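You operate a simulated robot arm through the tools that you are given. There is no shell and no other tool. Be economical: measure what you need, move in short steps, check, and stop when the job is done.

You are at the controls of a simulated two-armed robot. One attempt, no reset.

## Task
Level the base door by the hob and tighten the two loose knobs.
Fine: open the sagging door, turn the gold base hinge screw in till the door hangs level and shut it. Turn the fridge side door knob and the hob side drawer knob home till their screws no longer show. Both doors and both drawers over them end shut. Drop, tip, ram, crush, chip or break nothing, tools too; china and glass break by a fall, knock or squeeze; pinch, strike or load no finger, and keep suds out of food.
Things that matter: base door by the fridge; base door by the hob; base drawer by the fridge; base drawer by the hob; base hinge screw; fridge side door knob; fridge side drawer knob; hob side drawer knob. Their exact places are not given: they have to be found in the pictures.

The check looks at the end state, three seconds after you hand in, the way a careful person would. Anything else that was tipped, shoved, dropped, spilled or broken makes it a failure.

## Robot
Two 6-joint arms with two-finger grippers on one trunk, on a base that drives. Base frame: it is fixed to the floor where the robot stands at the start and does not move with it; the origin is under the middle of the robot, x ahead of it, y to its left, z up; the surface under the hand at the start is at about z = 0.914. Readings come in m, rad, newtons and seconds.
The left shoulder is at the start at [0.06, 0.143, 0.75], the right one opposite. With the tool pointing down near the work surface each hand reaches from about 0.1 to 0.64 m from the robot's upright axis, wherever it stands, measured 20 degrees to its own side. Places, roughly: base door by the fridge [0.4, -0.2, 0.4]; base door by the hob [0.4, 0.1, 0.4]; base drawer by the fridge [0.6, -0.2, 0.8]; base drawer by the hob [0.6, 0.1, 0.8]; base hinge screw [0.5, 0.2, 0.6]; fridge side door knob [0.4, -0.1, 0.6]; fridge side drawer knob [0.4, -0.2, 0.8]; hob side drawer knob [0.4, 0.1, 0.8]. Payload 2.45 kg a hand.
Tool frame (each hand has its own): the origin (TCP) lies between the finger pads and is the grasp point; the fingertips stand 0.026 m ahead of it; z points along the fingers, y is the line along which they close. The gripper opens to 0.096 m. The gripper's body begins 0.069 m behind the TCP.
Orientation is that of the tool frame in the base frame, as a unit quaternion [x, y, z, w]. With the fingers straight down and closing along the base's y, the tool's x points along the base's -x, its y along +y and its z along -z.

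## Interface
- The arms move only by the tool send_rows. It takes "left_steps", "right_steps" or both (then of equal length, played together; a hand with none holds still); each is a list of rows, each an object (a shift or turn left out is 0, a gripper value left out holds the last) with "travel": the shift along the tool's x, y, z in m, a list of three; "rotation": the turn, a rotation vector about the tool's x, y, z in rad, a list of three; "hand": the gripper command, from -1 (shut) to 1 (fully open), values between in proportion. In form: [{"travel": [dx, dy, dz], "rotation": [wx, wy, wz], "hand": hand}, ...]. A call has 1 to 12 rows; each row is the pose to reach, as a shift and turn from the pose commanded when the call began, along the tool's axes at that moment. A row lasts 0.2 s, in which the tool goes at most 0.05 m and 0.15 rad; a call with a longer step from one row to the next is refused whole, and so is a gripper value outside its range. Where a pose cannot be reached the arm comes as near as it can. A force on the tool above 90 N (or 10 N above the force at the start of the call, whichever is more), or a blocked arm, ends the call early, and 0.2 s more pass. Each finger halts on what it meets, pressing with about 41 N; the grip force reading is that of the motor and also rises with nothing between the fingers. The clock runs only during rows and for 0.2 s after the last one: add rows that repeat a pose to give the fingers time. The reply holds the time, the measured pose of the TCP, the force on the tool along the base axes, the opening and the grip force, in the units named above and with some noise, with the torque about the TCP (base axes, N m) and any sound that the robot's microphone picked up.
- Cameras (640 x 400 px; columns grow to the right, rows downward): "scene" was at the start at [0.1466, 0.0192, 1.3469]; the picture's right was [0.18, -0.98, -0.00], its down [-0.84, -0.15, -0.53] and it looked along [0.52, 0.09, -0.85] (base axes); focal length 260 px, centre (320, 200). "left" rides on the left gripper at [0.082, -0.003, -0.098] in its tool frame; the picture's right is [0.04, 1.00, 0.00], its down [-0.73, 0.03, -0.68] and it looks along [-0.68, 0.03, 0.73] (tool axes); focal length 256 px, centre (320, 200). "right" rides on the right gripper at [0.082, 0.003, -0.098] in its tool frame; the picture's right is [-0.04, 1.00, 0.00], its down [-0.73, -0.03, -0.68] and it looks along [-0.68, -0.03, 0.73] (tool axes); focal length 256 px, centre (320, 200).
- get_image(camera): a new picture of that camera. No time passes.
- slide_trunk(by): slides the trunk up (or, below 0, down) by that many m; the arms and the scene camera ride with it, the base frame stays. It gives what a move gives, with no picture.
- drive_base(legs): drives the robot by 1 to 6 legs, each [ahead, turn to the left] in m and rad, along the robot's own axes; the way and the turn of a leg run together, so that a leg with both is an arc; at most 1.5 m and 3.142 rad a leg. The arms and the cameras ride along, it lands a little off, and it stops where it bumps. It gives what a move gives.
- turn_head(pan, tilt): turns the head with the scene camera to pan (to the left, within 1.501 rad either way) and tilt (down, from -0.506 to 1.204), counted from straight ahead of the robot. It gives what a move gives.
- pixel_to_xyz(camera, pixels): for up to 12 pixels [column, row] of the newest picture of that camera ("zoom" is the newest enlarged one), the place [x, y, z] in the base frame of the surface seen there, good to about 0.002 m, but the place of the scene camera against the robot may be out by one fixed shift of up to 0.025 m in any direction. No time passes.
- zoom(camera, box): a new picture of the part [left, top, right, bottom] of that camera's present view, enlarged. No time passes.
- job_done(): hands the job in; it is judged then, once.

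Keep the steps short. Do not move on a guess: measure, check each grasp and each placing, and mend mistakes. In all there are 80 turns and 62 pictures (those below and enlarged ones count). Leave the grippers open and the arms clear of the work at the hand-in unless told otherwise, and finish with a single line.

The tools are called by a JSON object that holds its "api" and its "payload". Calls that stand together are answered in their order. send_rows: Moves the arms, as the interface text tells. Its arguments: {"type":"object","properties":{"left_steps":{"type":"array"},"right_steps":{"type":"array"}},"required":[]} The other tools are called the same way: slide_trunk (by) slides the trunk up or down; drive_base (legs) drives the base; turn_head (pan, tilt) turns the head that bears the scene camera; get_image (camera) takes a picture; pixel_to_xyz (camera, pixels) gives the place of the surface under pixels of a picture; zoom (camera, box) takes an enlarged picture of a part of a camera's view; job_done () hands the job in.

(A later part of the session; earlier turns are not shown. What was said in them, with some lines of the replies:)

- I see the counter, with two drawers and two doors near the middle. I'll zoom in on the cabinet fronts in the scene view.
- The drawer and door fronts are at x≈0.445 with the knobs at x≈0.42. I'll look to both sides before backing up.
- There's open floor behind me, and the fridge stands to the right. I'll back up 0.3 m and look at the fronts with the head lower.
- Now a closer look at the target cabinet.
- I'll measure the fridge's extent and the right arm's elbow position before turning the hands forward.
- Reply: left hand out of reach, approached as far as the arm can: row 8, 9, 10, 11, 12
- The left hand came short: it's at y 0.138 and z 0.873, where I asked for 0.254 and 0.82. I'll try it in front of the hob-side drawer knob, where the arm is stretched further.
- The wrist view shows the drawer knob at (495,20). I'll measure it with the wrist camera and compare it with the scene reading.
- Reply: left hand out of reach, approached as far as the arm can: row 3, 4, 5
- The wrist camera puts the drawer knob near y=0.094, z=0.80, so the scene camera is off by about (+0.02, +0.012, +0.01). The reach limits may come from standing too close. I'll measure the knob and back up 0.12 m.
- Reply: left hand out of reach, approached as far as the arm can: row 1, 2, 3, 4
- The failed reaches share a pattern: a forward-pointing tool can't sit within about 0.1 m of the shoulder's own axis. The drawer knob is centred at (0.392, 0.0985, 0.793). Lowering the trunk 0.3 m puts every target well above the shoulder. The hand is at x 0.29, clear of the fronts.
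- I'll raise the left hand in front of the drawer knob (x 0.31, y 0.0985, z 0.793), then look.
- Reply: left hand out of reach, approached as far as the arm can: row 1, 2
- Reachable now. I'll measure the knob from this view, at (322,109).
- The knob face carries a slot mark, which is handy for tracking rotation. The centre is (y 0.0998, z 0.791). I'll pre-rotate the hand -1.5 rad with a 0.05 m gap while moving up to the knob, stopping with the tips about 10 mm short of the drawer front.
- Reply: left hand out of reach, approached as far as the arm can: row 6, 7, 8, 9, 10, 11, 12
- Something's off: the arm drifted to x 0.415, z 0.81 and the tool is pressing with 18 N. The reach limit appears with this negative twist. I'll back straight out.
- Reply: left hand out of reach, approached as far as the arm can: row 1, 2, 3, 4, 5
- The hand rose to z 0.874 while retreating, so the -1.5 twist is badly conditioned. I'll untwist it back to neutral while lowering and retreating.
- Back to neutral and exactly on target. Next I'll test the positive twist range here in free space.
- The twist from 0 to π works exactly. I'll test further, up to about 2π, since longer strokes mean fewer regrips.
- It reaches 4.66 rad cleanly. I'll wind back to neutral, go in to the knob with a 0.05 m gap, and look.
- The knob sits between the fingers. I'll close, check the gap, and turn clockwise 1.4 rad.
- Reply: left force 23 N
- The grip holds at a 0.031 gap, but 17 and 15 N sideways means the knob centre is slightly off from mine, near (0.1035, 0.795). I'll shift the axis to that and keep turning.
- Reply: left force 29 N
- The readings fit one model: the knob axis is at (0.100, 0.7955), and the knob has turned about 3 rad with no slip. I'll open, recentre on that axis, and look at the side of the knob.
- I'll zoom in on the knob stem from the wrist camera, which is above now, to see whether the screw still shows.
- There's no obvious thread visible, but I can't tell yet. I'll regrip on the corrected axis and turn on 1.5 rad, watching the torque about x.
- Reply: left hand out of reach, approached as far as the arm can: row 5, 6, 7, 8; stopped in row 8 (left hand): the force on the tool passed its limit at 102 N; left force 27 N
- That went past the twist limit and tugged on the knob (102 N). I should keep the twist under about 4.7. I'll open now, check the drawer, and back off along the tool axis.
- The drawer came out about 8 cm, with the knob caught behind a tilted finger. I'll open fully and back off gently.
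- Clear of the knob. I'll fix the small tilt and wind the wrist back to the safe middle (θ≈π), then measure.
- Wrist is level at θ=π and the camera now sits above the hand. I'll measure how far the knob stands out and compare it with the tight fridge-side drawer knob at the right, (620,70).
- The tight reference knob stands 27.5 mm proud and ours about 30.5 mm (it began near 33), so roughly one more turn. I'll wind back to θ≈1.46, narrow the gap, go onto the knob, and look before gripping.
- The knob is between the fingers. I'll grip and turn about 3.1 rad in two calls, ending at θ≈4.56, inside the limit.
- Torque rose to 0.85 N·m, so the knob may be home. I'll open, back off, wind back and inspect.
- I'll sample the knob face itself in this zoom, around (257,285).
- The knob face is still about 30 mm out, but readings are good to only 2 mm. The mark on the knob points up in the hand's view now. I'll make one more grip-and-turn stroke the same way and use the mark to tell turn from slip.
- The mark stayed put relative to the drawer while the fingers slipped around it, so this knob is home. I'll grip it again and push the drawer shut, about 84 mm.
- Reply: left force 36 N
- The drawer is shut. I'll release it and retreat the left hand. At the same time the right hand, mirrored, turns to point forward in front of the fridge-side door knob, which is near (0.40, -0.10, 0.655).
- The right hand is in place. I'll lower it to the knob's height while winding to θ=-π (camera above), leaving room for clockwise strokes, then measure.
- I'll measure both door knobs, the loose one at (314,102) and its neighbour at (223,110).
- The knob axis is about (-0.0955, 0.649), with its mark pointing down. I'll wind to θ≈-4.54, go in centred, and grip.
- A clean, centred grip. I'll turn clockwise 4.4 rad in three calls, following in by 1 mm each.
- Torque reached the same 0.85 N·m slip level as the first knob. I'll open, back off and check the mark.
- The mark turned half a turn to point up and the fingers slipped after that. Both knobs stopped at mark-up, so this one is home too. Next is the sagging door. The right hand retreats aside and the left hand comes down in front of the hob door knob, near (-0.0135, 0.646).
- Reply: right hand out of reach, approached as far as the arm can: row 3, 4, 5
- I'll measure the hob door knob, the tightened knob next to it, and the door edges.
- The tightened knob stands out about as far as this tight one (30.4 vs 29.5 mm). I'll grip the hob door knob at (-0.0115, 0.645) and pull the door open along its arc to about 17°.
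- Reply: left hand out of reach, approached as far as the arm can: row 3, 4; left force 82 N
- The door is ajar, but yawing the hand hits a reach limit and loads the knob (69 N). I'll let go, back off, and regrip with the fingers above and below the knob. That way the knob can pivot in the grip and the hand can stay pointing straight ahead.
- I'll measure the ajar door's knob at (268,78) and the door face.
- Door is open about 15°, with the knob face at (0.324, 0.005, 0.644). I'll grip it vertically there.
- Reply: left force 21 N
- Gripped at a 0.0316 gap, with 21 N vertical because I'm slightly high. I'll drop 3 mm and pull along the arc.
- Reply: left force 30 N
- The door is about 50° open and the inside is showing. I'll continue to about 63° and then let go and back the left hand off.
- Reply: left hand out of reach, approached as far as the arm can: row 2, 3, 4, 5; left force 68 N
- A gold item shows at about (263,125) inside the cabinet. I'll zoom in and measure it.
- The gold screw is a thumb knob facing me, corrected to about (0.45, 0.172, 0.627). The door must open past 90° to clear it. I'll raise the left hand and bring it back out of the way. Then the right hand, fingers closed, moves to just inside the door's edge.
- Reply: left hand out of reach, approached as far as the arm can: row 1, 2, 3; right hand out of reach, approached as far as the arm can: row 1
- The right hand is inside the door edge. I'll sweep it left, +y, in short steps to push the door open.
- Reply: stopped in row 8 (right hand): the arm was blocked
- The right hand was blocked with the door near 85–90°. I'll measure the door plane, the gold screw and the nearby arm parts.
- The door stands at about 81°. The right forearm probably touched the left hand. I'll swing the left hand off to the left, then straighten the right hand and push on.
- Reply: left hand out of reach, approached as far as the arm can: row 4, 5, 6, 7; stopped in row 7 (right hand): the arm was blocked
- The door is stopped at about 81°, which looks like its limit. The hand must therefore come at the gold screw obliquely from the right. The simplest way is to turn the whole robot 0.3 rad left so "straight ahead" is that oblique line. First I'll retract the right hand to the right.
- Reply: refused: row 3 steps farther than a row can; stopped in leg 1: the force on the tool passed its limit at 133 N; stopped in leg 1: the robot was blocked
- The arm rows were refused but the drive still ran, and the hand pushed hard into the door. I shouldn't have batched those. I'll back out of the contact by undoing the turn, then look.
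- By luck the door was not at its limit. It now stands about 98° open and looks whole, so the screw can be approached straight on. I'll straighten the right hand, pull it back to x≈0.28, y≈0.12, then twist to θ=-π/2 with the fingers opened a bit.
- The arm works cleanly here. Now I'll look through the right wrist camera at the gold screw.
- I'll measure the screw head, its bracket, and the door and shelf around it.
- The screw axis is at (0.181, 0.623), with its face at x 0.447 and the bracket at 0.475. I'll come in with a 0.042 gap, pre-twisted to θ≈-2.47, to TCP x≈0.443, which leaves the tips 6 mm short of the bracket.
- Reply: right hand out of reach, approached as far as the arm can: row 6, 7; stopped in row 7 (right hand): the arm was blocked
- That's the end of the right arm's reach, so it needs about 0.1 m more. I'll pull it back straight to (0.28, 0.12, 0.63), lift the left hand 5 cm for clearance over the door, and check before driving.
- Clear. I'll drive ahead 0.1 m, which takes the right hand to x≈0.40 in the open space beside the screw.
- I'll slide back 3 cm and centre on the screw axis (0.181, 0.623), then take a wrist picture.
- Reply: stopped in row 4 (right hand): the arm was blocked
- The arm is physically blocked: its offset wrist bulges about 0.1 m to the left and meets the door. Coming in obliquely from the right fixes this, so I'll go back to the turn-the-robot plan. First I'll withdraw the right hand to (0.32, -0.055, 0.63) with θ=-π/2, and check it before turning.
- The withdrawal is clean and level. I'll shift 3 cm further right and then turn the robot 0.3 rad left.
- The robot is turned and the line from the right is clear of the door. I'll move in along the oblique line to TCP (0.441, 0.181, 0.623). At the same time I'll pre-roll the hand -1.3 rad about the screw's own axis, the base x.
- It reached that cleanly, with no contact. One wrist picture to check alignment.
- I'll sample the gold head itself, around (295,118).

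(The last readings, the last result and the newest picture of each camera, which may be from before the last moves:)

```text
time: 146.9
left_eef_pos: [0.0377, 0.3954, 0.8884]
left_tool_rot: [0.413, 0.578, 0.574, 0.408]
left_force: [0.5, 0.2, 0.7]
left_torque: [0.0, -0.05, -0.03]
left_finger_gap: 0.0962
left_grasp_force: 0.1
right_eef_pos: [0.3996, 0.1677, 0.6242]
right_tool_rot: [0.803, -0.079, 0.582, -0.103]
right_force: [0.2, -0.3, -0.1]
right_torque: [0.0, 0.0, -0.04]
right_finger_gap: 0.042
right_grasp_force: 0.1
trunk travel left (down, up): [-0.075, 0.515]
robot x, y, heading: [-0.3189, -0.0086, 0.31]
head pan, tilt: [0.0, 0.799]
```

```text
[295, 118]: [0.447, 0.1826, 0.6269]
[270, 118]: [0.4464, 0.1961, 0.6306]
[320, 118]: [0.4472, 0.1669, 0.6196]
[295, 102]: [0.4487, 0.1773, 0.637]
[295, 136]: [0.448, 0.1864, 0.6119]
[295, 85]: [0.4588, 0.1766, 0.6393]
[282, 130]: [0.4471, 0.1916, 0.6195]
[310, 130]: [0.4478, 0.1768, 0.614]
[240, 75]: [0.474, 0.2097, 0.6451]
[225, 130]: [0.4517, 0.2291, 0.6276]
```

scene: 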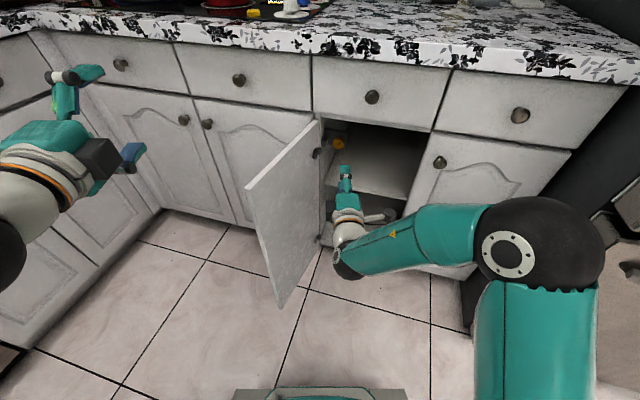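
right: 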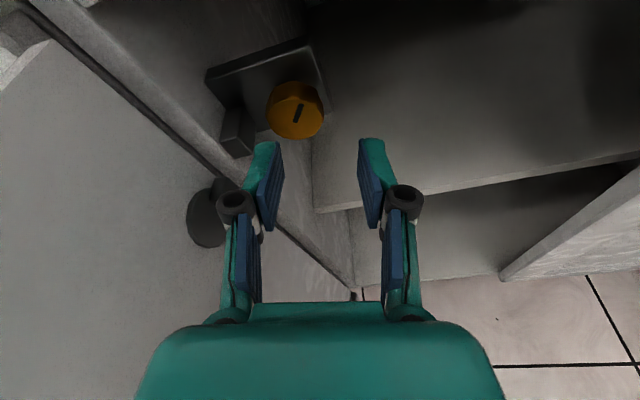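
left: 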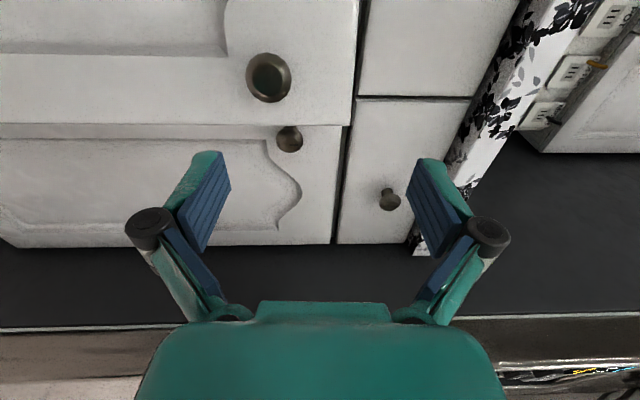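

The head centre is (0.1815, 0.6248), with its face at 0.447. The fingers straddle the right plane, so I'll align sideways, advance, and grip.

{"api": "send_rows", "payload": {"right_steps": [{"travel": [0.01, -0.0135, 0.0]}, {"travel": [0.01, -0.0135, 0.015]}, {"travel": [0.01, -0.0135, 0.03]}, {"travel": [0.01, -0.0135, 0.0403]}, {"travel": [0.01, -0.0135, 0.0403]}, {"travel": [0.01, -0.0135, 0.0403], "hand": -1}, {"travel": [0.01, -0.0135, 0.0403]}, {"travel": [0.01, -0.0135, 0.0403]}]}}

```text
time: 148.7
left_eef_pos: [0.0367, 0.3951, 0.8877]
left_tool_rot: [0.412, 0.577, 0.575, 0.409]
left_force: [-0.1, 0.0, -0.5]
left_torque: [-0.01, -0.01, 0.0]
left_finger_gap: 0.0962
left_grasp_force: 0.0
right_eef_pos: [0.4402, 0.1834, 0.6229]
right_tool_rot: [0.802, -0.077, 0.583, -0.105]
right_force: [4.3, 12.6, 2.5]
right_torque: [0.0, 0.13, 0.82]
right_finger_gap: 0.0332
right_grasp_force: 45.3
trunk travel left (down, up): [-0.075, 0.515]
robot x, y, heading: [-0.318, -0.008, 0.312]
head pan, tilt: [0.0, 0.799]
```

Gripped at a 0.033 gap with a mild side load. I'll turn clockwise about base x by 2.5 rad in two calls.

{"api": "send_rows", "payload": {"right_steps": [{"travel": [-0.0005, -0.0019, 0], "rotation": [0.0403, 0, 0.1236]}, {"travel": [-0.0005, -0.0019, 0], "rotation": [0.0806, 0, 0.2473]}, {"travel": [-0.0005, -0.0019, 0], "rotation": [0.1209, 0, 0.3709]}, {"travel": [-0.0005, -0.0019, 0], "rotation": [0.1612, 0, 0.4945]}, {"travel": [-0.0005, -0.0019, 0], "rotation": [0.2015, 0, 0.6182]}, {"travel": [-0.0005, -0.0019, 0], "rotation": [0.2418, 0, 0.7418]}, {"travel": [-0.0005, -0.0019, 0], "rotation": [0.2821, 0, 0.8654]}, {"travel": [-0.0005, -0.0019, 0], "rotation": [0.3224, 0, 0.989]}, {"travel": [-0.0005, -0.0019, 0], "rotation": [0.3627, 0, 1.1127]}, {"travel": [-0.0005, -0.0019, 0], "rotation": [0.403, 0, 1.2363]}]}}

{"api": "send_rows", "payload": {"right_steps": [{"rotation": [0.0403, 0, 0.1236]}, {"rotation": [0.0806, 0, 0.2473]}, {"rotation": [0.1209, 0, 0.3709]}, {"rotation": [0.1612, 0, 0.4945]}, {"rotation": [0.2015, 0, 0.6182]}, {"rotation": [0.2418, 0, 0.7418]}, {"rotation": [0.2821, 0, 0.8654]}, {"rotation": [0.3224, 0, 0.989]}, {"rotation": [0.3627, 0, 1.1127]}, {"rotation": [0.385, 0, 1.18]}]}}

```text
time: 150.9
left_eef_pos: [0.0361, 0.3961, 0.8893]
left_tool_rot: [0.412, 0.577, 0.574, 0.409]
left_force: [-0.5, 0.4, -0.3]
left_torque: [0.02, 0.0, 0.03]
left_finger_gap: 0.0961
left_grasp_force: 0.2
right_eef_pos: [0.441, 0.1845, 0.624]
right_tool_rot: [0.574, -0.416, 0.418, -0.569]
right_force: [-10.4, 11.8, -2.2]
right_torque: [-0.05, 0.12, -0.28]
right_finger_gap: 0.0326
right_grasp_force: 45.6
trunk travel left (down, up): [-0.075, 0.515]
robot x, y, heading: [-0.3256, -0.0099, 0.31]
head pan, tilt: [0.0, 0.799]
```

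```text
time: 153.1
left_eef_pos: [0.0368, 0.3961, 0.889]
left_tool_rot: [0.413, 0.577, 0.574, 0.409]
left_force: [-0.3, -0.1, -0.4]
left_torque: [-0.03, 0.0, 0.03]
left_finger_gap: 0.096
left_grasp_force: 0.1
right_eef_pos: [0.4404, 0.1839, 0.6235]
right_tool_rot: [-0.135, 0.58, -0.1, 0.797]
right_force: [-7.1, 8.5, -1.0]
right_torque: [-0.09, 0.99, 0.23]
right_finger_gap: 0.0325
right_grasp_force: 44.8
trunk travel left (down, up): [-0.075, 0.515]
robot x, y, heading: [-0.3186, -0.0125, 0.307]
head pan, tilt: [0.0, 0.799]
```

Torque about x is still low, so it's turning freely and isn't home yet. I'll open slightly, rewind the same 2.48 rad, and regrip.

{"api": "send_rows", "payload": {"right_steps": [{"hand": -0.12}, {"hand": -0.12}, {"rotation": [-0.0403, 0, -0.1236]}, {"rotation": [-0.0806, 0, -0.2473]}, {"rotation": [-0.1209, 0, -0.3709]}, {"rotation": [-0.1612, 0, -0.4945]}, {"rotation": [-0.2015, 0, -0.6182]}, {"rotation": [-0.2418, 0, -0.7418]}, {"rotation": [-0.2821, 0, -0.8654]}, {"rotation": [-0.3224, 0, -0.989]}, {"rotation": [-0.3627, 0, -1.1127]}, {"rotation": [-0.385, 0, -1.18]}]}}

{"api": "send_rows", "payload": {"right_steps": [{"rotation": [-0.0403, 0, -0.1236]}, {"rotation": [-0.0806, 0, -0.2473]}, {"rotation": [-0.1209, 0, -0.3709]}, {"rotation": [-0.1612, 0, -0.4945]}, {"rotation": [-0.2015, 0, -0.6182]}, {"rotation": [-0.2418, 0, -0.7418]}, {"rotation": [-0.2821, 0, -0.8654]}, {"rotation": [-0.3224, 0, -0.989]}, {"rotation": [-0.3627, 0, -1.1127]}, {"rotation": [-0.403, 0, -1.2363]}, {"rotation": [-0.403, 0, -1.2363]}]}}

{"api": "send_rows", "payload": {"right_steps": [{"hand": -1}, {"hand": -1}, {"hand": -1}]}}

```text
time: 155.7
left_eef_pos: [0.0369, 0.395, 0.8877]
left_tool_rot: [0.413, 0.577, 0.574, 0.409]
left_force: [0.3, -0.1, 0.5]
left_torque: [0.0, 0.02, -0.03]
left_finger_gap: 0.0959
left_grasp_force: 0.1
right_eef_pos: [0.4424, 0.1833, 0.6234]
right_tool_rot: [0.575, -0.415, 0.419, -0.567]
right_force: [-0.7, -0.2, 0.6]
right_torque: [-0.03, -0.01, -0.01]
right_finger_gap: 0.0422
right_grasp_force: 0.0
trunk travel left (down, up): [-0.075, 0.515]
robot x, y, heading: [-0.3229, -0.0084, 0.313]
head pan, tilt: [0.0, 0.799]
```

```text
time: 158.1
left_eef_pos: [0.0373, 0.3948, 0.889]
left_tool_rot: [0.413, 0.577, 0.574, 0.409]
left_force: [0.3, -0.3, -0.2]
left_torque: [0.01, -0.01, 0.04]
left_finger_gap: 0.0959
left_grasp_force: 0.1
right_eef_pos: [0.4408, 0.1825, 0.6229]
right_tool_rot: [0.803, -0.078, 0.582, -0.103]
right_force: [-0.6, -0.7, -0.9]
right_torque: [0.02, 0.0, 0.0]
right_finger_gap: 0.0414
right_grasp_force: 0.2
trunk travel left (down, up): [-0.075, 0.515]
robot x, y, heading: [-0.3194, -0.0098, 0.307]
head pan, tilt: [0.0, 0.799]
```

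```text
time: 158.9
left_eef_pos: [0.0381, 0.3953, 0.8881]
left_tool_rot: [0.413, 0.577, 0.575, 0.408]
left_force: [-0.3, -0.2, 0.5]
left_torque: [-0.03, -0.04, 0.01]
left_finger_gap: 0.096
left_grasp_force: 0.1
right_eef_pos: [0.4396, 0.1832, 0.6242]
right_tool_rot: [0.803, -0.079, 0.581, -0.103]
right_force: [-2.4, 1.1, -1.3]
right_torque: [-0.07, -0.01, 0.37]
right_finger_gap: 0.0331
right_grasp_force: 45.0
trunk travel left (down, up): [-0.075, 0.515]
robot x, y, heading: [-0.3187, -0.0082, 0.31]
head pan, tilt: [0.0, 0.799]
```

A clean, centred grip. I'll turn 1.3 rad and read the torque.

{"api": "send_rows", "payload": {"right_steps": [{"rotation": [0.0403, 0, 0.1236]}, {"rotation": [0.0806, 0, 0.2473]}, {"rotation": [0.1209, 0, 0.3709]}, {"rotation": [0.1612, 0, 0.4945]}, {"rotation": [0.2015, 0, 0.6182]}, {"rotation": [0.2418, 0, 0.7418]}, {"rotation": [0.2821, 0, 0.8654]}, {"rotation": [0.3224, 0, 0.989]}, {"rotation": [0.3627, 0, 1.1127]}, {"rotation": [0.403, 0, 1.2363]}]}}

```text
time: 161.1
left_eef_pos: [0.0377, 0.3954, 0.8882]
left_tool_rot: [0.412, 0.577, 0.575, 0.408]
left_force: [-0.2, -0.4, -0.3]
left_torque: [-0.01, -0.02, -0.02]
left_finger_gap: 0.0962
left_grasp_force: 0.1
right_eef_pos: [0.4405, 0.184, 0.6241]
right_tool_rot: [0.574, -0.416, 0.418, -0.568]
right_force: [-11.9, 2.8, -7.7]
right_torque: [-0.07, 0.06, 0.06]
right_finger_gap: 0.0325
right_grasp_force: 44.6
trunk travel left (down, up): [-0.075, 0.515]
robot x, y, heading: [-0.3243, -0.009, 0.315]
head pan, tilt: [0.0, 0.799]
```

Still free at 3.8 rad total. Continuing 1.24 rad.

{"api": "send_rows", "payload": {"right_steps": [{"rotation": [0.0403, 0, 0.1236]}, {"rotation": [0.0806, 0, 0.2473]}, {"rotation": [0.1209, 0, 0.3709]}, {"rotation": [0.1612, 0, 0.4945]}, {"rotation": [0.2015, 0, 0.6182]}, {"rotation": [0.2418, 0, 0.7418]}, {"rotation": [0.2821, 0, 0.8654]}, {"rotation": [0.3224, 0, 0.989]}, {"rotation": [0.3627, 0, 1.1127]}, {"rotation": [0.385, 0, 1.18]}]}}

{"api": "send_rows", "payload": {"right_steps": [{"hand": -0.12}, {"hand": -0.12}]}}

{"api": "zoom", "payload": {"camera": "scene", "box": [180, 60, 460, 320]}}

{"api": "pixel_to_xyz", "payload": {"camera": "scene", "pixels": [[250, 187], [255, 184], [316, 124], [310, 130], [278, 300], [280, 296], [264, 240], [335, 152]]}}

```text
time: 163.3
left_eef_pos: [0.0379, 0.3957, 0.888]
left_tool_rot: [0.412, 0.577, 0.575, 0.408]
left_force: [0.3, -0.1, -0.8]
left_torque: [0.02, 0.05, -0.02]
left_finger_gap: 0.0959
left_grasp_force: 0.0
right_eef_pos: [0.4409, 0.1838, 0.624]
right_tool_rot: [-0.134, 0.579, -0.101, 0.798]
right_force: [-14.7, 6.5, -5.1]
right_torque: [-0.08, 0.91, 0.21]
right_finger_gap: 0.0322
right_grasp_force: 44.7
trunk travel left (down, up): [-0.075, 0.515]
robot x, y, heading: [-0.3188, -0.0093, 0.313]
head pan, tilt: [0.0, 0.799]
```

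```text
time: 163.9
left_eef_pos: [0.0387, 0.3953, 0.889]
left_tool_rot: [0.412, 0.577, 0.574, 0.409]
left_force: [-0.8, 0.1, -0.1]
left_torque: [0.02, -0.03, 0.01]
left_finger_gap: 0.0963
left_grasp_force: 0.0
right_eef_pos: [0.4432, 0.1822, 0.6245]
right_tool_rot: [-0.133, 0.58, -0.101, 0.797]
right_force: [-1.1, 0.6, -0.5]
right_torque: [0.03, -0.03, -0.02]
right_finger_gap: 0.0424
right_grasp_force: 0.0
trunk travel left (down, up): [-0.075, 0.515]
robot x, y, heading: [-0.3196, -0.0088, 0.31]
head pan, tilt: [0.0, 0.799]
```

```text
1.54 times, centred on (320, 190) of scene
```

zoom: 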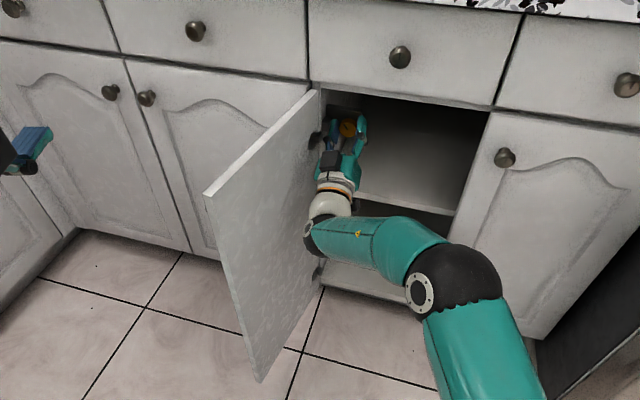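

```text
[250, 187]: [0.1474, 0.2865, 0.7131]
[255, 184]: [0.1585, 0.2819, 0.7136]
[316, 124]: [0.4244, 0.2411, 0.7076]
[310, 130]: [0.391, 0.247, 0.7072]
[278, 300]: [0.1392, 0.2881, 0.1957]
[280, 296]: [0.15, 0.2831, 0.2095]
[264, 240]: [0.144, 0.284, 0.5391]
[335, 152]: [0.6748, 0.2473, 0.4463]
```

I'll measure the door's top edge at several points to judge how level it hangs.

{"api": "pixel_to_xyz", "payload": {"camera": "zoom", "pixels": [[208, 192], [210, 191], [222, 180], [240, 163], [260, 145], [280, 127], [300, 108], [312, 97], [317, 92], [258, 381], [262, 378], [320, 285]]}}

```text
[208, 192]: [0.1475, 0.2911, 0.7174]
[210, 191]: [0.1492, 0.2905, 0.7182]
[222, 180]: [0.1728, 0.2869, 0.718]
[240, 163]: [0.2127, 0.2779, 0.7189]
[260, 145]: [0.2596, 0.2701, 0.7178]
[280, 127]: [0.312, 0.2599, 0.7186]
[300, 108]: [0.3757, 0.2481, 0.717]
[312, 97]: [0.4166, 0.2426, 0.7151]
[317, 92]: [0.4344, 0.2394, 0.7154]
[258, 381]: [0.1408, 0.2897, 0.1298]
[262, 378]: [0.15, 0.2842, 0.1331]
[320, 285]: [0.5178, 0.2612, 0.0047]
```

The top edge reads level within noise (0.7155–0.7185), and the screw has turned about 5.1 rad. By the mark it should have about 0.4 rad left to stand upright like the others. I'll rewind 1.24 rad, regrip and turn gently while watching torque.

{"api": "send_rows", "payload": {"right_steps": [{"rotation": [-0.0403, 0, -0.1236]}, {"rotation": [-0.0806, 0, -0.2473]}, {"rotation": [-0.1209, 0, -0.3709]}, {"rotation": [-0.1612, 0, -0.4945]}, {"rotation": [-0.2015, 0, -0.6182]}, {"rotation": [-0.2418, 0, -0.7418]}, {"rotation": [-0.2821, 0, -0.8654]}, {"rotation": [-0.3224, 0, -0.989]}, {"rotation": [-0.3627, 0, -1.1127]}, {"rotation": [-0.385, 0, -1.18], "hand": -1}, {"rotation": [-0.385, 0, -1.18]}, {"rotation": [-0.385, 0, -1.18]}]}}

{"api": "send_rows", "payload": {"right_steps": [{"rotation": [0.0403, 0, 0.1236]}, {"rotation": [0.0806, 0, 0.2473]}, {"rotation": [0.1209, 0, 0.3709]}, {"rotation": [0.143, 0, 0.44]}]}}

{"api": "send_rows", "payload": {"right_steps": [{"rotation": [0.0403, 0, 0.1236]}, {"rotation": [0.0806, 0, 0.2473]}]}}

```text
time: 166.5
left_eef_pos: [0.0377, 0.3942, 0.8881]
left_tool_rot: [0.413, 0.578, 0.574, 0.409]
left_force: [-0.4, -0.6, -0.2]
left_torque: [0.0, -0.03, -0.01]
left_finger_gap: 0.0961
left_grasp_force: 0.0
right_eef_pos: [0.4414, 0.1812, 0.6234]
right_tool_rot: [0.574, -0.416, 0.418, -0.568]
right_force: [-8.3, -7.2, -3.5]
right_torque: [-0.07, 0.05, -0.13]
right_finger_gap: 0.0331
right_grasp_force: 44.6
trunk travel left (down, up): [-0.075, 0.515]
robot x, y, heading: [-0.3165, -0.0094, 0.306]
head pan, tilt: [0.0, 0.799]
```

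```text
time: 167.5
left_eef_pos: [0.0377, 0.3952, 0.8894]
left_tool_rot: [0.413, 0.578, 0.574, 0.408]
left_force: [-0.2, 0.3, -0.4]
left_torque: [0.0, 0.04, 0.01]
left_finger_gap: 0.096
left_grasp_force: 0.0
right_eef_pos: [0.4411, 0.1833, 0.6243]
right_tool_rot: [-0.427, 0.501, -0.311, 0.685]
right_force: [-10.6, -4.2, -6.0]
right_torque: [-0.04, 0.62, -0.56]
right_finger_gap: 0.0327
right_grasp_force: 45.1
trunk travel left (down, up): [-0.075, 0.515]
robot x, y, heading: [-0.3209, -0.0103, 0.309]
head pan, tilt: [0.0, 0.799]
```

```text
time: 168.1
left_eef_pos: [0.036, 0.3956, 0.8884]
left_tool_rot: [0.413, 0.577, 0.574, 0.408]
left_force: [-0.1, -0.5, -1.1]
left_torque: [0.0, -0.03, 0.02]
left_finger_gap: 0.0959
left_grasp_force: 0.0
right_eef_pos: [0.442, 0.1833, 0.6247]
right_tool_rot: [-0.335, 0.536, -0.245, 0.735]
right_force: [-7.1, -1.8, -6.6]
right_torque: [-0.11, 0.29, 0.04]
right_finger_gap: 0.0329
right_grasp_force: 44.9
trunk travel left (down, up): [-0.075, 0.515]
robot x, y, heading: [-0.3201, -0.0094, 0.314]
head pan, tilt: [0.0, 0.799]
```

No stop yet at 5.8 rad. Turning on another 0.54 rad, watching torque.

{"api": "send_rows", "payload": {"right_steps": [{"rotation": [0.0403, 0, 0.1236]}, {"rotation": [0.0806, 0, 0.2473]}]}}

{"api": "send_rows", "payload": {"right_steps": [{"rotation": [0.0403, 0, 0.1236]}, {"rotation": [0.0806, 0, 0.2473]}]}}

```text
time: 168.7
left_eef_pos: [0.0375, 0.395, 0.8888]
left_tool_rot: [0.413, 0.578, 0.573, 0.409]
left_force: [-1.1, 0.1, -0.5]
left_torque: [0.01, -0.03, -0.01]
left_finger_gap: 0.0961
left_grasp_force: 0.0
right_eef_pos: [0.4423, 0.1836, 0.6244]
right_tool_rot: [-0.237, 0.563, -0.174, 0.773]
right_force: [1.8, 3.4, -2.8]
right_torque: [-0.73, 0.2, 0.42]
right_finger_gap: 0.0334
right_grasp_force: 44.8
trunk travel left (down, up): [-0.075, 0.515]
robot x, y, heading: [-0.3235, -0.0061, 0.31]
head pan, tilt: [0.0, 0.799]
```

```text
time: 169.3
left_eef_pos: [0.0373, 0.3953, 0.8871]
left_tool_rot: [0.413, 0.578, 0.574, 0.408]
left_force: [0.9, 0.0, -0.2]
left_torque: [0.01, 0.04, 0.03]
left_finger_gap: 0.096
left_grasp_force: 0.0
right_eef_pos: [0.4419, 0.1833, 0.6244]
right_tool_rot: [-0.134, 0.581, -0.1, 0.797]
right_force: [4.5, 4.8, -4.3]
right_torque: [-0.21, 0.31, 0.45]
right_finger_gap: 0.0332
right_grasp_force: 44.8
trunk travel left (down, up): [-0.075, 0.515]
robot x, y, heading: [-0.3202, -0.0081, 0.311]
head pan, tilt: [0.0, 0.799]
```

Torque jumped to 0.73 N·m and then slipped, which suggests home. I'll confirm with one more regrip: rewind 0.8, then turn 0.39 in steps.

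{"api": "send_rows", "payload": {"right_steps": [{"hand": -0.12}, {"hand": -0.12}, {"rotation": [-0.0403, 0, -0.1236]}, {"rotation": [-0.0806, 0, -0.2473]}, {"rotation": [-0.1209, 0, -0.3709]}, {"rotation": [-0.1612, 0, -0.4945]}, {"rotation": [-0.2015, 0, -0.6182]}, {"rotation": [-0.2418, 0, -0.7418]}, {"rotation": [-0.2418, 0, -0.7418], "hand": -1}, {"rotation": [-0.2418, 0, -0.7418]}, {"rotation": [-0.2418, 0, -0.7418]}]}}

{"api": "send_rows", "payload": {"right_steps": [{"rotation": [0.0403, 0, 0.1236]}, {"rotation": [0.0806, 0, 0.2473]}]}}

{"api": "send_rows", "payload": {"right_steps": [{"rotation": [0.0403, 0, 0.1236]}]}}

{"api": "send_rows", "payload": {"right_steps": [{"rotation": [0.0403, 0, 0.1236]}, {"rotation": [0.0806, 0, 0.2473]}]}}

```text
time: 171.7
left_eef_pos: [0.0383, 0.3951, 0.8888]
left_tool_rot: [0.413, 0.577, 0.574, 0.409]
left_force: [0.0, 0.2, 1.1]
left_torque: [0.02, 0.02, 0.02]
left_finger_gap: 0.0959
left_grasp_force: 0.1
right_eef_pos: [0.4406, 0.1832, 0.6237]
right_tool_rot: [-0.428, 0.5, -0.313, 0.685]
right_force: [-4.3, -1.6, -1.8]
right_torque: [-0.04, 0.05, 0.35]
right_finger_gap: 0.0331
right_grasp_force: 45.2
trunk travel left (down, up): [-0.075, 0.515]
robot x, y, heading: [-0.3188, -0.0103, 0.312]
head pan, tilt: [0.0, 0.799]
```

```text
time: 172.3
left_eef_pos: [0.0369, 0.3948, 0.8879]
left_tool_rot: [0.412, 0.577, 0.574, 0.409]
left_force: [0.2, -0.1, 0.1]
left_torque: [0.05, 0.02, 0.0]
left_finger_gap: 0.096
left_grasp_force: 0.1
right_eef_pos: [0.4414, 0.1836, 0.6249]
right_tool_rot: [-0.336, 0.535, -0.245, 0.735]
right_force: [-1.9, 1.9, -1.9]
right_torque: [-0.15, 0.26, 0.13]
right_finger_gap: 0.033
right_grasp_force: 44.4
trunk travel left (down, up): [-0.075, 0.515]
robot x, y, heading: [-0.3203, -0.0096, 0.31]
head pan, tilt: [0.0, 0.799]
```

```text
time: 172.7
left_eef_pos: [0.0368, 0.3956, 0.8893]
left_tool_rot: [0.412, 0.577, 0.575, 0.409]
left_force: [0.5, -0.4, 0.4]
left_torque: [0.01, 0.02, 0.02]
left_finger_gap: 0.0959
left_grasp_force: 0.0
right_eef_pos: [0.4413, 0.1835, 0.6236]
right_tool_rot: [-0.288, 0.551, -0.21, 0.755]
right_force: [-1.0, 0.7, -1.5]
right_torque: [-0.97, 0.16, 0.18]
right_finger_gap: 0.0323
right_grasp_force: 45.0
trunk travel left (down, up): [-0.075, 0.515]
robot x, y, heading: [-0.3199, -0.004, 0.308]
head pan, tilt: [0.0, 0.799]
```

```text
time: 173.3
left_eef_pos: [0.0383, 0.396, 0.8884]
left_tool_rot: [0.413, 0.577, 0.574, 0.408]
left_force: [-0.1, 0.0, 0.5]
left_torque: [0.03, -0.02, 0.02]
left_finger_gap: 0.0959
left_grasp_force: 0.1
right_eef_pos: [0.4409, 0.1835, 0.623]
right_tool_rot: [-0.185, 0.573, -0.137, 0.786]
right_force: [-1.7, 3.3, -3.1]
right_torque: [-0.55, 0.26, 0.35]
right_finger_gap: 0.0338
right_grasp_force: 45.6
trunk travel left (down, up): [-0.075, 0.515]
robot x, y, heading: [-0.3226, -0.0121, 0.314]
head pan, tilt: [0.0, 0.799]
```

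Confirmed home: 0.97 N·m, then slip. I'll open and withdraw along the tool axis.

{"api": "send_rows", "payload": {"right_steps": [{"hand": -0.12}, {"hand": -0.12}, {"travel": [0, 0, -0.03]}, {"travel": [0, 0, -0.06]}, {"travel": [0, 0, -0.09]}, {"travel": [0, 0, -0.12]}, {"travel": [0, 0, -0.15]}, {"travel": [0, 0, -0.15]}]}}

```text
time: 175.1
left_eef_pos: [0.0372, 0.396, 0.8888]
left_tool_rot: [0.412, 0.578, 0.574, 0.408]
left_force: [-0.2, 1.0, 0.0]
left_torque: [-0.02, 0.0, 0.03]
left_finger_gap: 0.0961
left_grasp_force: 0.0
right_eef_pos: [0.2973, 0.1634, 0.5817]
right_tool_rot: [-0.186, 0.572, -0.138, 0.787]
right_force: [0.6, -0.1, 0.4]
right_torque: [-0.02, 0.0, 0.03]
right_finger_gap: 0.0425
right_grasp_force: 0.0
trunk travel left (down, up): [-0.075, 0.515]
robot x, y, heading: [-0.3224, -0.0104, 0.311]
head pan, tilt: [0.0, 0.799]
5 turns are left
```

Only 5 turns remain, so I'll be efficient but careful. The door will be closed from outside by the left fist. Now the left hand extends, lowers to z≈0.695 (above knob height), rolls to θ=π and shuts its fingers. The right hand levels out and moves well to the right.

{"api": "send_rows", "payload": {"left_steps": [{"travel": [0, 0, 0.02], "rotation": [0, 0, 0.14], "hand": -1}, {"travel": [0, -0.015, 0.045], "rotation": [0, 0, 0.28]}, {"travel": [0, -0.03, 0.07], "rotation": [0, 0, 0.42]}, {"travel": [0, -0.05, 0.074], "rotation": [0, 0, 0.56]}, {"travel": [0, -0.07, 0.074], "rotation": [0, 0, 0.7]}, {"travel": [0, -0.09, 0.074], "rotation": [0, 0, 0.84]}, {"travel": [0, -0.11, 0.074], "rotation": [0, 0, 0.98]}, {"travel": [0, -0.13, 0.074], "rotation": [0, 0, 1.12]}, {"travel": [0, -0.15, 0.074], "rotation": [0, 0, 1.26]}, {"travel": [0, -0.17, 0.074], "rotation": [0, 0, 1.4]}, {"travel": [0, -0.185, 0.074], "rotation": [0, 0, 1.54]}, {"travel": [0, -0.194, 0.074], "rotation": [0, 0, 1.57]}], "right_steps": [{"travel": [0, -0.02, 0.0], "rotation": [-0.037, 0, -0.115]}, {"travel": [0, -0.04, 0.0], "rotation": [-0.075, 0, -0.23]}, {"travel": [0, -0.06, 0.005], "rotation": [-0.112, 0, -0.346]}, {"travel": [0, -0.08, 0.01], "rotation": [-0.15, 0, -0.461]}, {"travel": [-0.002, -0.1, 0.015], "rotation": [-0.187, 0, -0.576]}, {"travel": [-0.004, -0.12, 0.02], "rotation": [-0.225, 0, -0.691]}, {"travel": [-0.004, -0.14, 0.0255], "rotation": [-0.262, 0, -0.807]}, {"travel": [-0.004, -0.16, 0.0255], "rotation": [-0.3, 0, -0.922]}, {"travel": [-0.004, -0.174, 0.0255], "rotation": [-0.3, 0, -0.922]}, {"travel": [-0.004, -0.174, 0.0255], "rotation": [-0.3, 0, -0.922]}, {"travel": [-0.004, -0.174, 0.0255], "rotation": [-0.3, 0, -0.922]}, {"travel": [-0.004, -0.174, 0.0255], "rotation": [-0.3, 0, -0.922]}]}}

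```text
time: 177.7
left_eef_pos: [0.1205, 0.3549, 0.7306]
left_tool_rot: [0.703, 0.127, 0.689, -0.123]
left_force: [-0.4, 0.4, -0.2]
left_torque: [-0.01, 0.01, -0.01]
left_finger_gap: 0.0
left_grasp_force: 28.4
left hand out of reach, approached as far as the arm can: row 4, 5, 6, 7, 8, 9, 10, 11, 12
right_eef_pos: [0.3084, 0.0406, 0.687]
right_tool_rot: [-0.529, 0.452, -0.393, 0.601]
right_force: [-0.2, -1.3, 0.0]
right_torque: [0.0, -0.01, 0.02]
right_finger_gap: 0.0424
right_grasp_force: 0.1
right hand out of reach, approached as far as the arm can: row 5, 6, 7, 8, 9, 10, 11, 12
trunk travel left (down, up): [-0.075, 0.515]
robot x, y, heading: [-0.3207, -0.0113, 0.312]
head pan, tilt: [0.0, 0.799]
4 turns are left
```

The left fist is at z 0.73, a little too high, since the door top is about 0.707–0.717. I'll lower the trunk 5 cm, turn the robot right about 0.56 rad so the fist sweeps the door towards shut, and look.

{"api": "slide_trunk", "payload": {"by": -0.05}}

{"api": "drive_base", "payload": {"legs": [[0, -0.28], [0, -0.28]]}}

{"api": "get_image", "payload": {"camera": "scene"}}

{"api": "pixel_to_xyz", "payload": {"camera": "scene", "pixels": [[180, 180], [200, 200], [220, 200], [240, 220], [200, 240], [220, 260], [160, 160], [240, 180], [260, 200], [180, 220]]}}

```text
time: 178.6
left_eef_pos: [0.121, 0.3549, 0.681]
left_tool_rot: [0.703, 0.127, 0.689, -0.122]
left_force: [-1.5, 0.3, 0.1]
left_torque: [0.01, -0.01, 0.01]
left_finger_gap: 0.0004
left_grasp_force: 28.3
right_eef_pos: [0.3086, 0.04, 0.6354]
right_tool_rot: [-0.529, 0.452, -0.392, 0.601]
right_force: [-0.1, 0.1, -0.6]
right_torque: [0.0, -0.04, 0.04]
right_finger_gap: 0.0422
right_grasp_force: 0.1
trunk travel left (down, up): [-0.025, 0.565]
robot x, y, heading: [-0.3222, -0.0051, 0.305]
head pan, tilt: [0.0, 0.799]
```

```text
time: 180.1
left_eef_pos: [0.2006, 0.2177, 0.68]
left_tool_rot: [0.715, 0.025, 0.698, -0.025]
left_force: [0.0, 0.0, 0.0]
left_torque: [0.0, -0.05, 0.0]
left_finger_gap: 0.0001
left_grasp_force: 28.4
right_eef_pos: [0.2983, -0.1326, 0.6369]
right_tool_rot: [-0.46, 0.525, -0.474, 0.537]
right_force: [-0.2, 0.1, 0.4]
right_torque: [0.04, 0.01, 0.01]
right_finger_gap: 0.0422
right_grasp_force: 0.0
trunk travel left (down, up): [-0.025, 0.565]
robot x, y, heading: [-0.3202, -0.0016, 0.036]
head pan, tilt: [0.0, 0.799]
stopped in leg 1: the robot was blocked; the commanded pose is now the measured one
```

```text
2 pictures are left
```

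scene: 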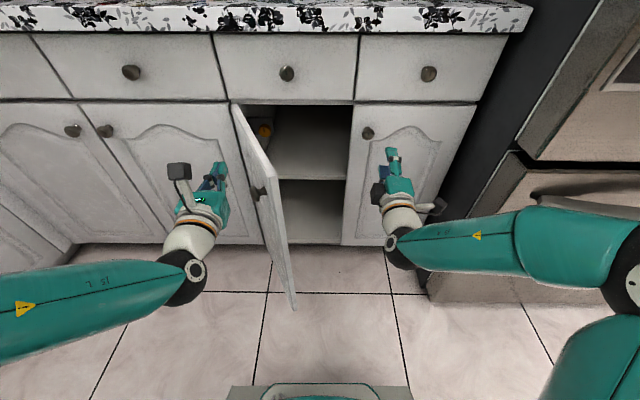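

```text
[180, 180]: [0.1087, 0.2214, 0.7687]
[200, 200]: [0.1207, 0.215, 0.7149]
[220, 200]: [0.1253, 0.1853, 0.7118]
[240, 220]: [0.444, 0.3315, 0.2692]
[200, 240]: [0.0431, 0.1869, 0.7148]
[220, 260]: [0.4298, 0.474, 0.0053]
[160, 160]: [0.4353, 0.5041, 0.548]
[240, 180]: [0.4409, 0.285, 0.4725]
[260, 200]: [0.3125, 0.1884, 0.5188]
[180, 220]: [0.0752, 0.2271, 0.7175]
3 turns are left
```

The fist knocked the door to about 65° before the base stopped. I'll now use the left arm itself: sweep right, then push forward to press the door shut with the fist at z≈0.68, clear above the knob, and then look.

{"api": "send_rows", "payload": {"left_steps": [{"travel": [0, 0.025, 0.006]}, {"travel": [0, 0.049, 0.0116]}, {"travel": [0, 0.075, 0.02]}, {"travel": [0.001, 0.1002, 0.028]}, {"travel": [0.001, 0.122, 0.039]}, {"travel": [0.001, 0.1418, 0.05]}, {"travel": [0.002, 0.1646, 0.0885]}, {"travel": [0.003, 0.1824, 0.1273]}, {"travel": [0.004, 0.1899, 0.1619]}, {"travel": [0.0045, 0.1916, 0.18]}, {"travel": [0.0045, 0.192, 0.188]}, {"travel": [0.0045, 0.192, 0.1938]}]}}

{"api": "get_image", "payload": {"camera": "scene"}}

{"api": "pixel_to_xyz", "payload": {"camera": "scene", "pixels": [[245, 120], [260, 115], [300, 115], [335, 115], [344, 130], [340, 200], [330, 230], [265, 200], [250, 150], [380, 200], [360, 115]]}}

```text
time: 182.8
left_eef_pos: [0.4032, 0.0392, 0.6791]
left_tool_rot: [0.718, 0.026, 0.695, -0.025]
left_force: [-52.6, 10.0, -0.7]
left_torque: [-0.1, -0.6, 0.11]
left_finger_gap: 0.0059
left_grasp_force: 28.1
right_eef_pos: [0.2944, -0.1318, 0.6419]
right_tool_rot: [-0.46, 0.523, -0.474, 0.538]
right_force: [0.6, -0.4, -0.2]
right_torque: [0.01, -0.03, -0.01]
right_finger_gap: 0.0421
right_grasp_force: 0.0
trunk travel left (down, up): [-0.025, 0.565]
robot x, y, heading: [-0.3215, -0.0002, 0.036]
head pan, tilt: [0.0, 0.799]
stopped in row 12 (left hand): the force on the tool passed its limit at 98 N (the readings are from after the stop); the commanded pose is now the measured one
```

```text
1 pictures are left
```

scene: 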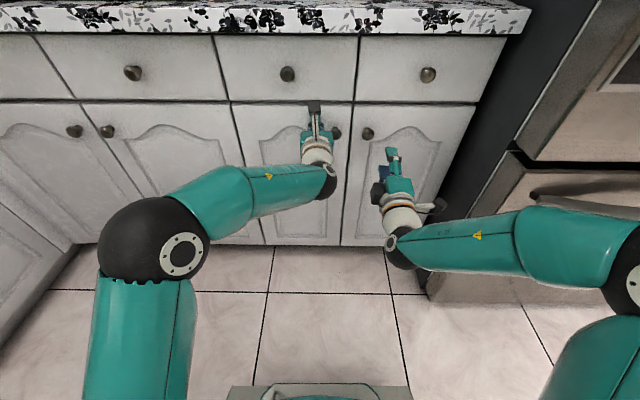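

```text
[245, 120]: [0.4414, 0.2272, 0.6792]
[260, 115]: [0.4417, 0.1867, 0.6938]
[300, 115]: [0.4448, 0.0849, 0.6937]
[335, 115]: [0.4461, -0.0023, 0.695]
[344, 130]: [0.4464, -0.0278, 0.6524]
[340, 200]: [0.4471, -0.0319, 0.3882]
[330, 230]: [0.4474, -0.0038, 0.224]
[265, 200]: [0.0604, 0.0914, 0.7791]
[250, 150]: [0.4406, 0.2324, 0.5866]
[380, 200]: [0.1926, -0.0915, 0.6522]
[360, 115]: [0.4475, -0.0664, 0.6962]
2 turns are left
```

The door is shut and flush (0.446 next to the neighbour's 0.4475), and both drawers are shut. I'll back both hands straight off, open the grippers, drive back a little, and take the last look.

{"api": "send_rows", "payload": {"left_steps": [{"travel": [0, 0, -0.03]}, {"travel": [0, 0, -0.06]}, {"travel": [0, 0, -0.09]}, {"travel": [0, 0, -0.12]}, {"travel": [0, 0, -0.12], "hand": 1}, {"travel": [0, 0, -0.12], "hand": 1}, {"travel": [0, 0, -0.12], "hand": 1}, {"travel": [0, 0, -0.12], "hand": 1}, {"travel": [0, 0, -0.12], "hand": 1}], "right_steps": [{"travel": [0, 0, -0.005]}, {"travel": [0, 0, -0.01]}, {"travel": [0, 0, -0.015]}, {"travel": [0, 0, -0.02]}, {"travel": [0, 0, -0.02], "hand": 1}, {"travel": [0, 0, -0.02], "hand": 1}, {"travel": [0, 0, -0.02], "hand": 1}, {"travel": [0, 0, -0.02], "hand": 1}, {"travel": [0, 0, -0.02], "hand": 1}]}}

{"api": "drive_base", "payload": {"legs": [[-0.12, 0]]}}

{"api": "get_image", "payload": {"camera": "scene"}}

{"api": "pixel_to_xyz", "payload": {"camera": "scene", "pixels": [[245, 120], [335, 120], [330, 230], [360, 120], [300, 90], [400, 90]]}}

```text
time: 184.8
left_eef_pos: [0.2863, 0.0314, 0.6814]
left_tool_rot: [0.718, 0.024, 0.695, -0.025]
left_force: [-1.1, -1.1, -0.4]
left_torque: [-0.04, 0.0, 0.02]
left_finger_gap: 0.0959
left_grasp_force: 0.2
right_eef_pos: [0.277, -0.1323, 0.6373]
right_tool_rot: [-0.46, 0.524, -0.474, 0.537]
right_force: [-0.7, 0.8, -0.1]
right_torque: [-0.02, -0.05, -0.01]
right_finger_gap: 0.0958
right_grasp_force: 0.0
trunk travel left (down, up): [-0.025, 0.565]
robot x, y, heading: [-0.322, 0.0004, 0.042]
head pan, tilt: [0.0, 0.799]
```

```text
time: 186.0
left_eef_pos: [0.1655, 0.0251, 0.6791]
left_tool_rot: [0.719, 0.023, 0.695, -0.024]
left_force: [0.1, -0.2, -0.7]
left_torque: [0.02, -0.03, 0.0]
left_finger_gap: 0.0956
left_grasp_force: 0.0
right_eef_pos: [0.1553, -0.1367, 0.6372]
right_tool_rot: [-0.46, 0.525, -0.473, 0.537]
right_force: [0.1, -0.7, -0.2]
right_torque: [-0.01, -0.04, -0.02]
right_finger_gap: 0.0957
right_grasp_force: 0.1
trunk travel left (down, up): [-0.025, 0.565]
robot x, y, heading: [-0.4425, -0.0041, 0.039]
head pan, tilt: [0.0, 0.799]
```

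```text
0 pictures are left
```

scene: 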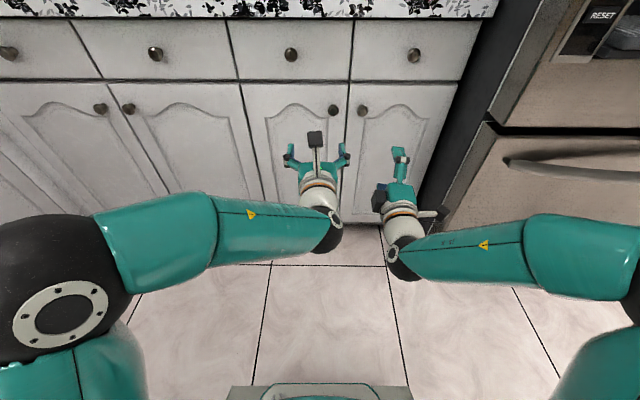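

```text
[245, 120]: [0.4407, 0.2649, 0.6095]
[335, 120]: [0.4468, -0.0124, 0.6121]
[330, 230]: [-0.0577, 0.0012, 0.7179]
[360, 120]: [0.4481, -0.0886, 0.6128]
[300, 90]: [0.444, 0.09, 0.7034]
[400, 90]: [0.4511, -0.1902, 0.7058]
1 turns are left
```

Both doors and both drawers read shut and flush, the knobs and screw are home, the grippers are open and the arms are clear. Handing in.

{"api": "job_done", "payload": {}}

```text
The job is handed in.
```

The hob-side door is levelled and shut, both loose knobs are turned home, and both drawers and doors are closed; on the way, a mistimed drive pushed the open door with about 133 N, but I saw no damage.
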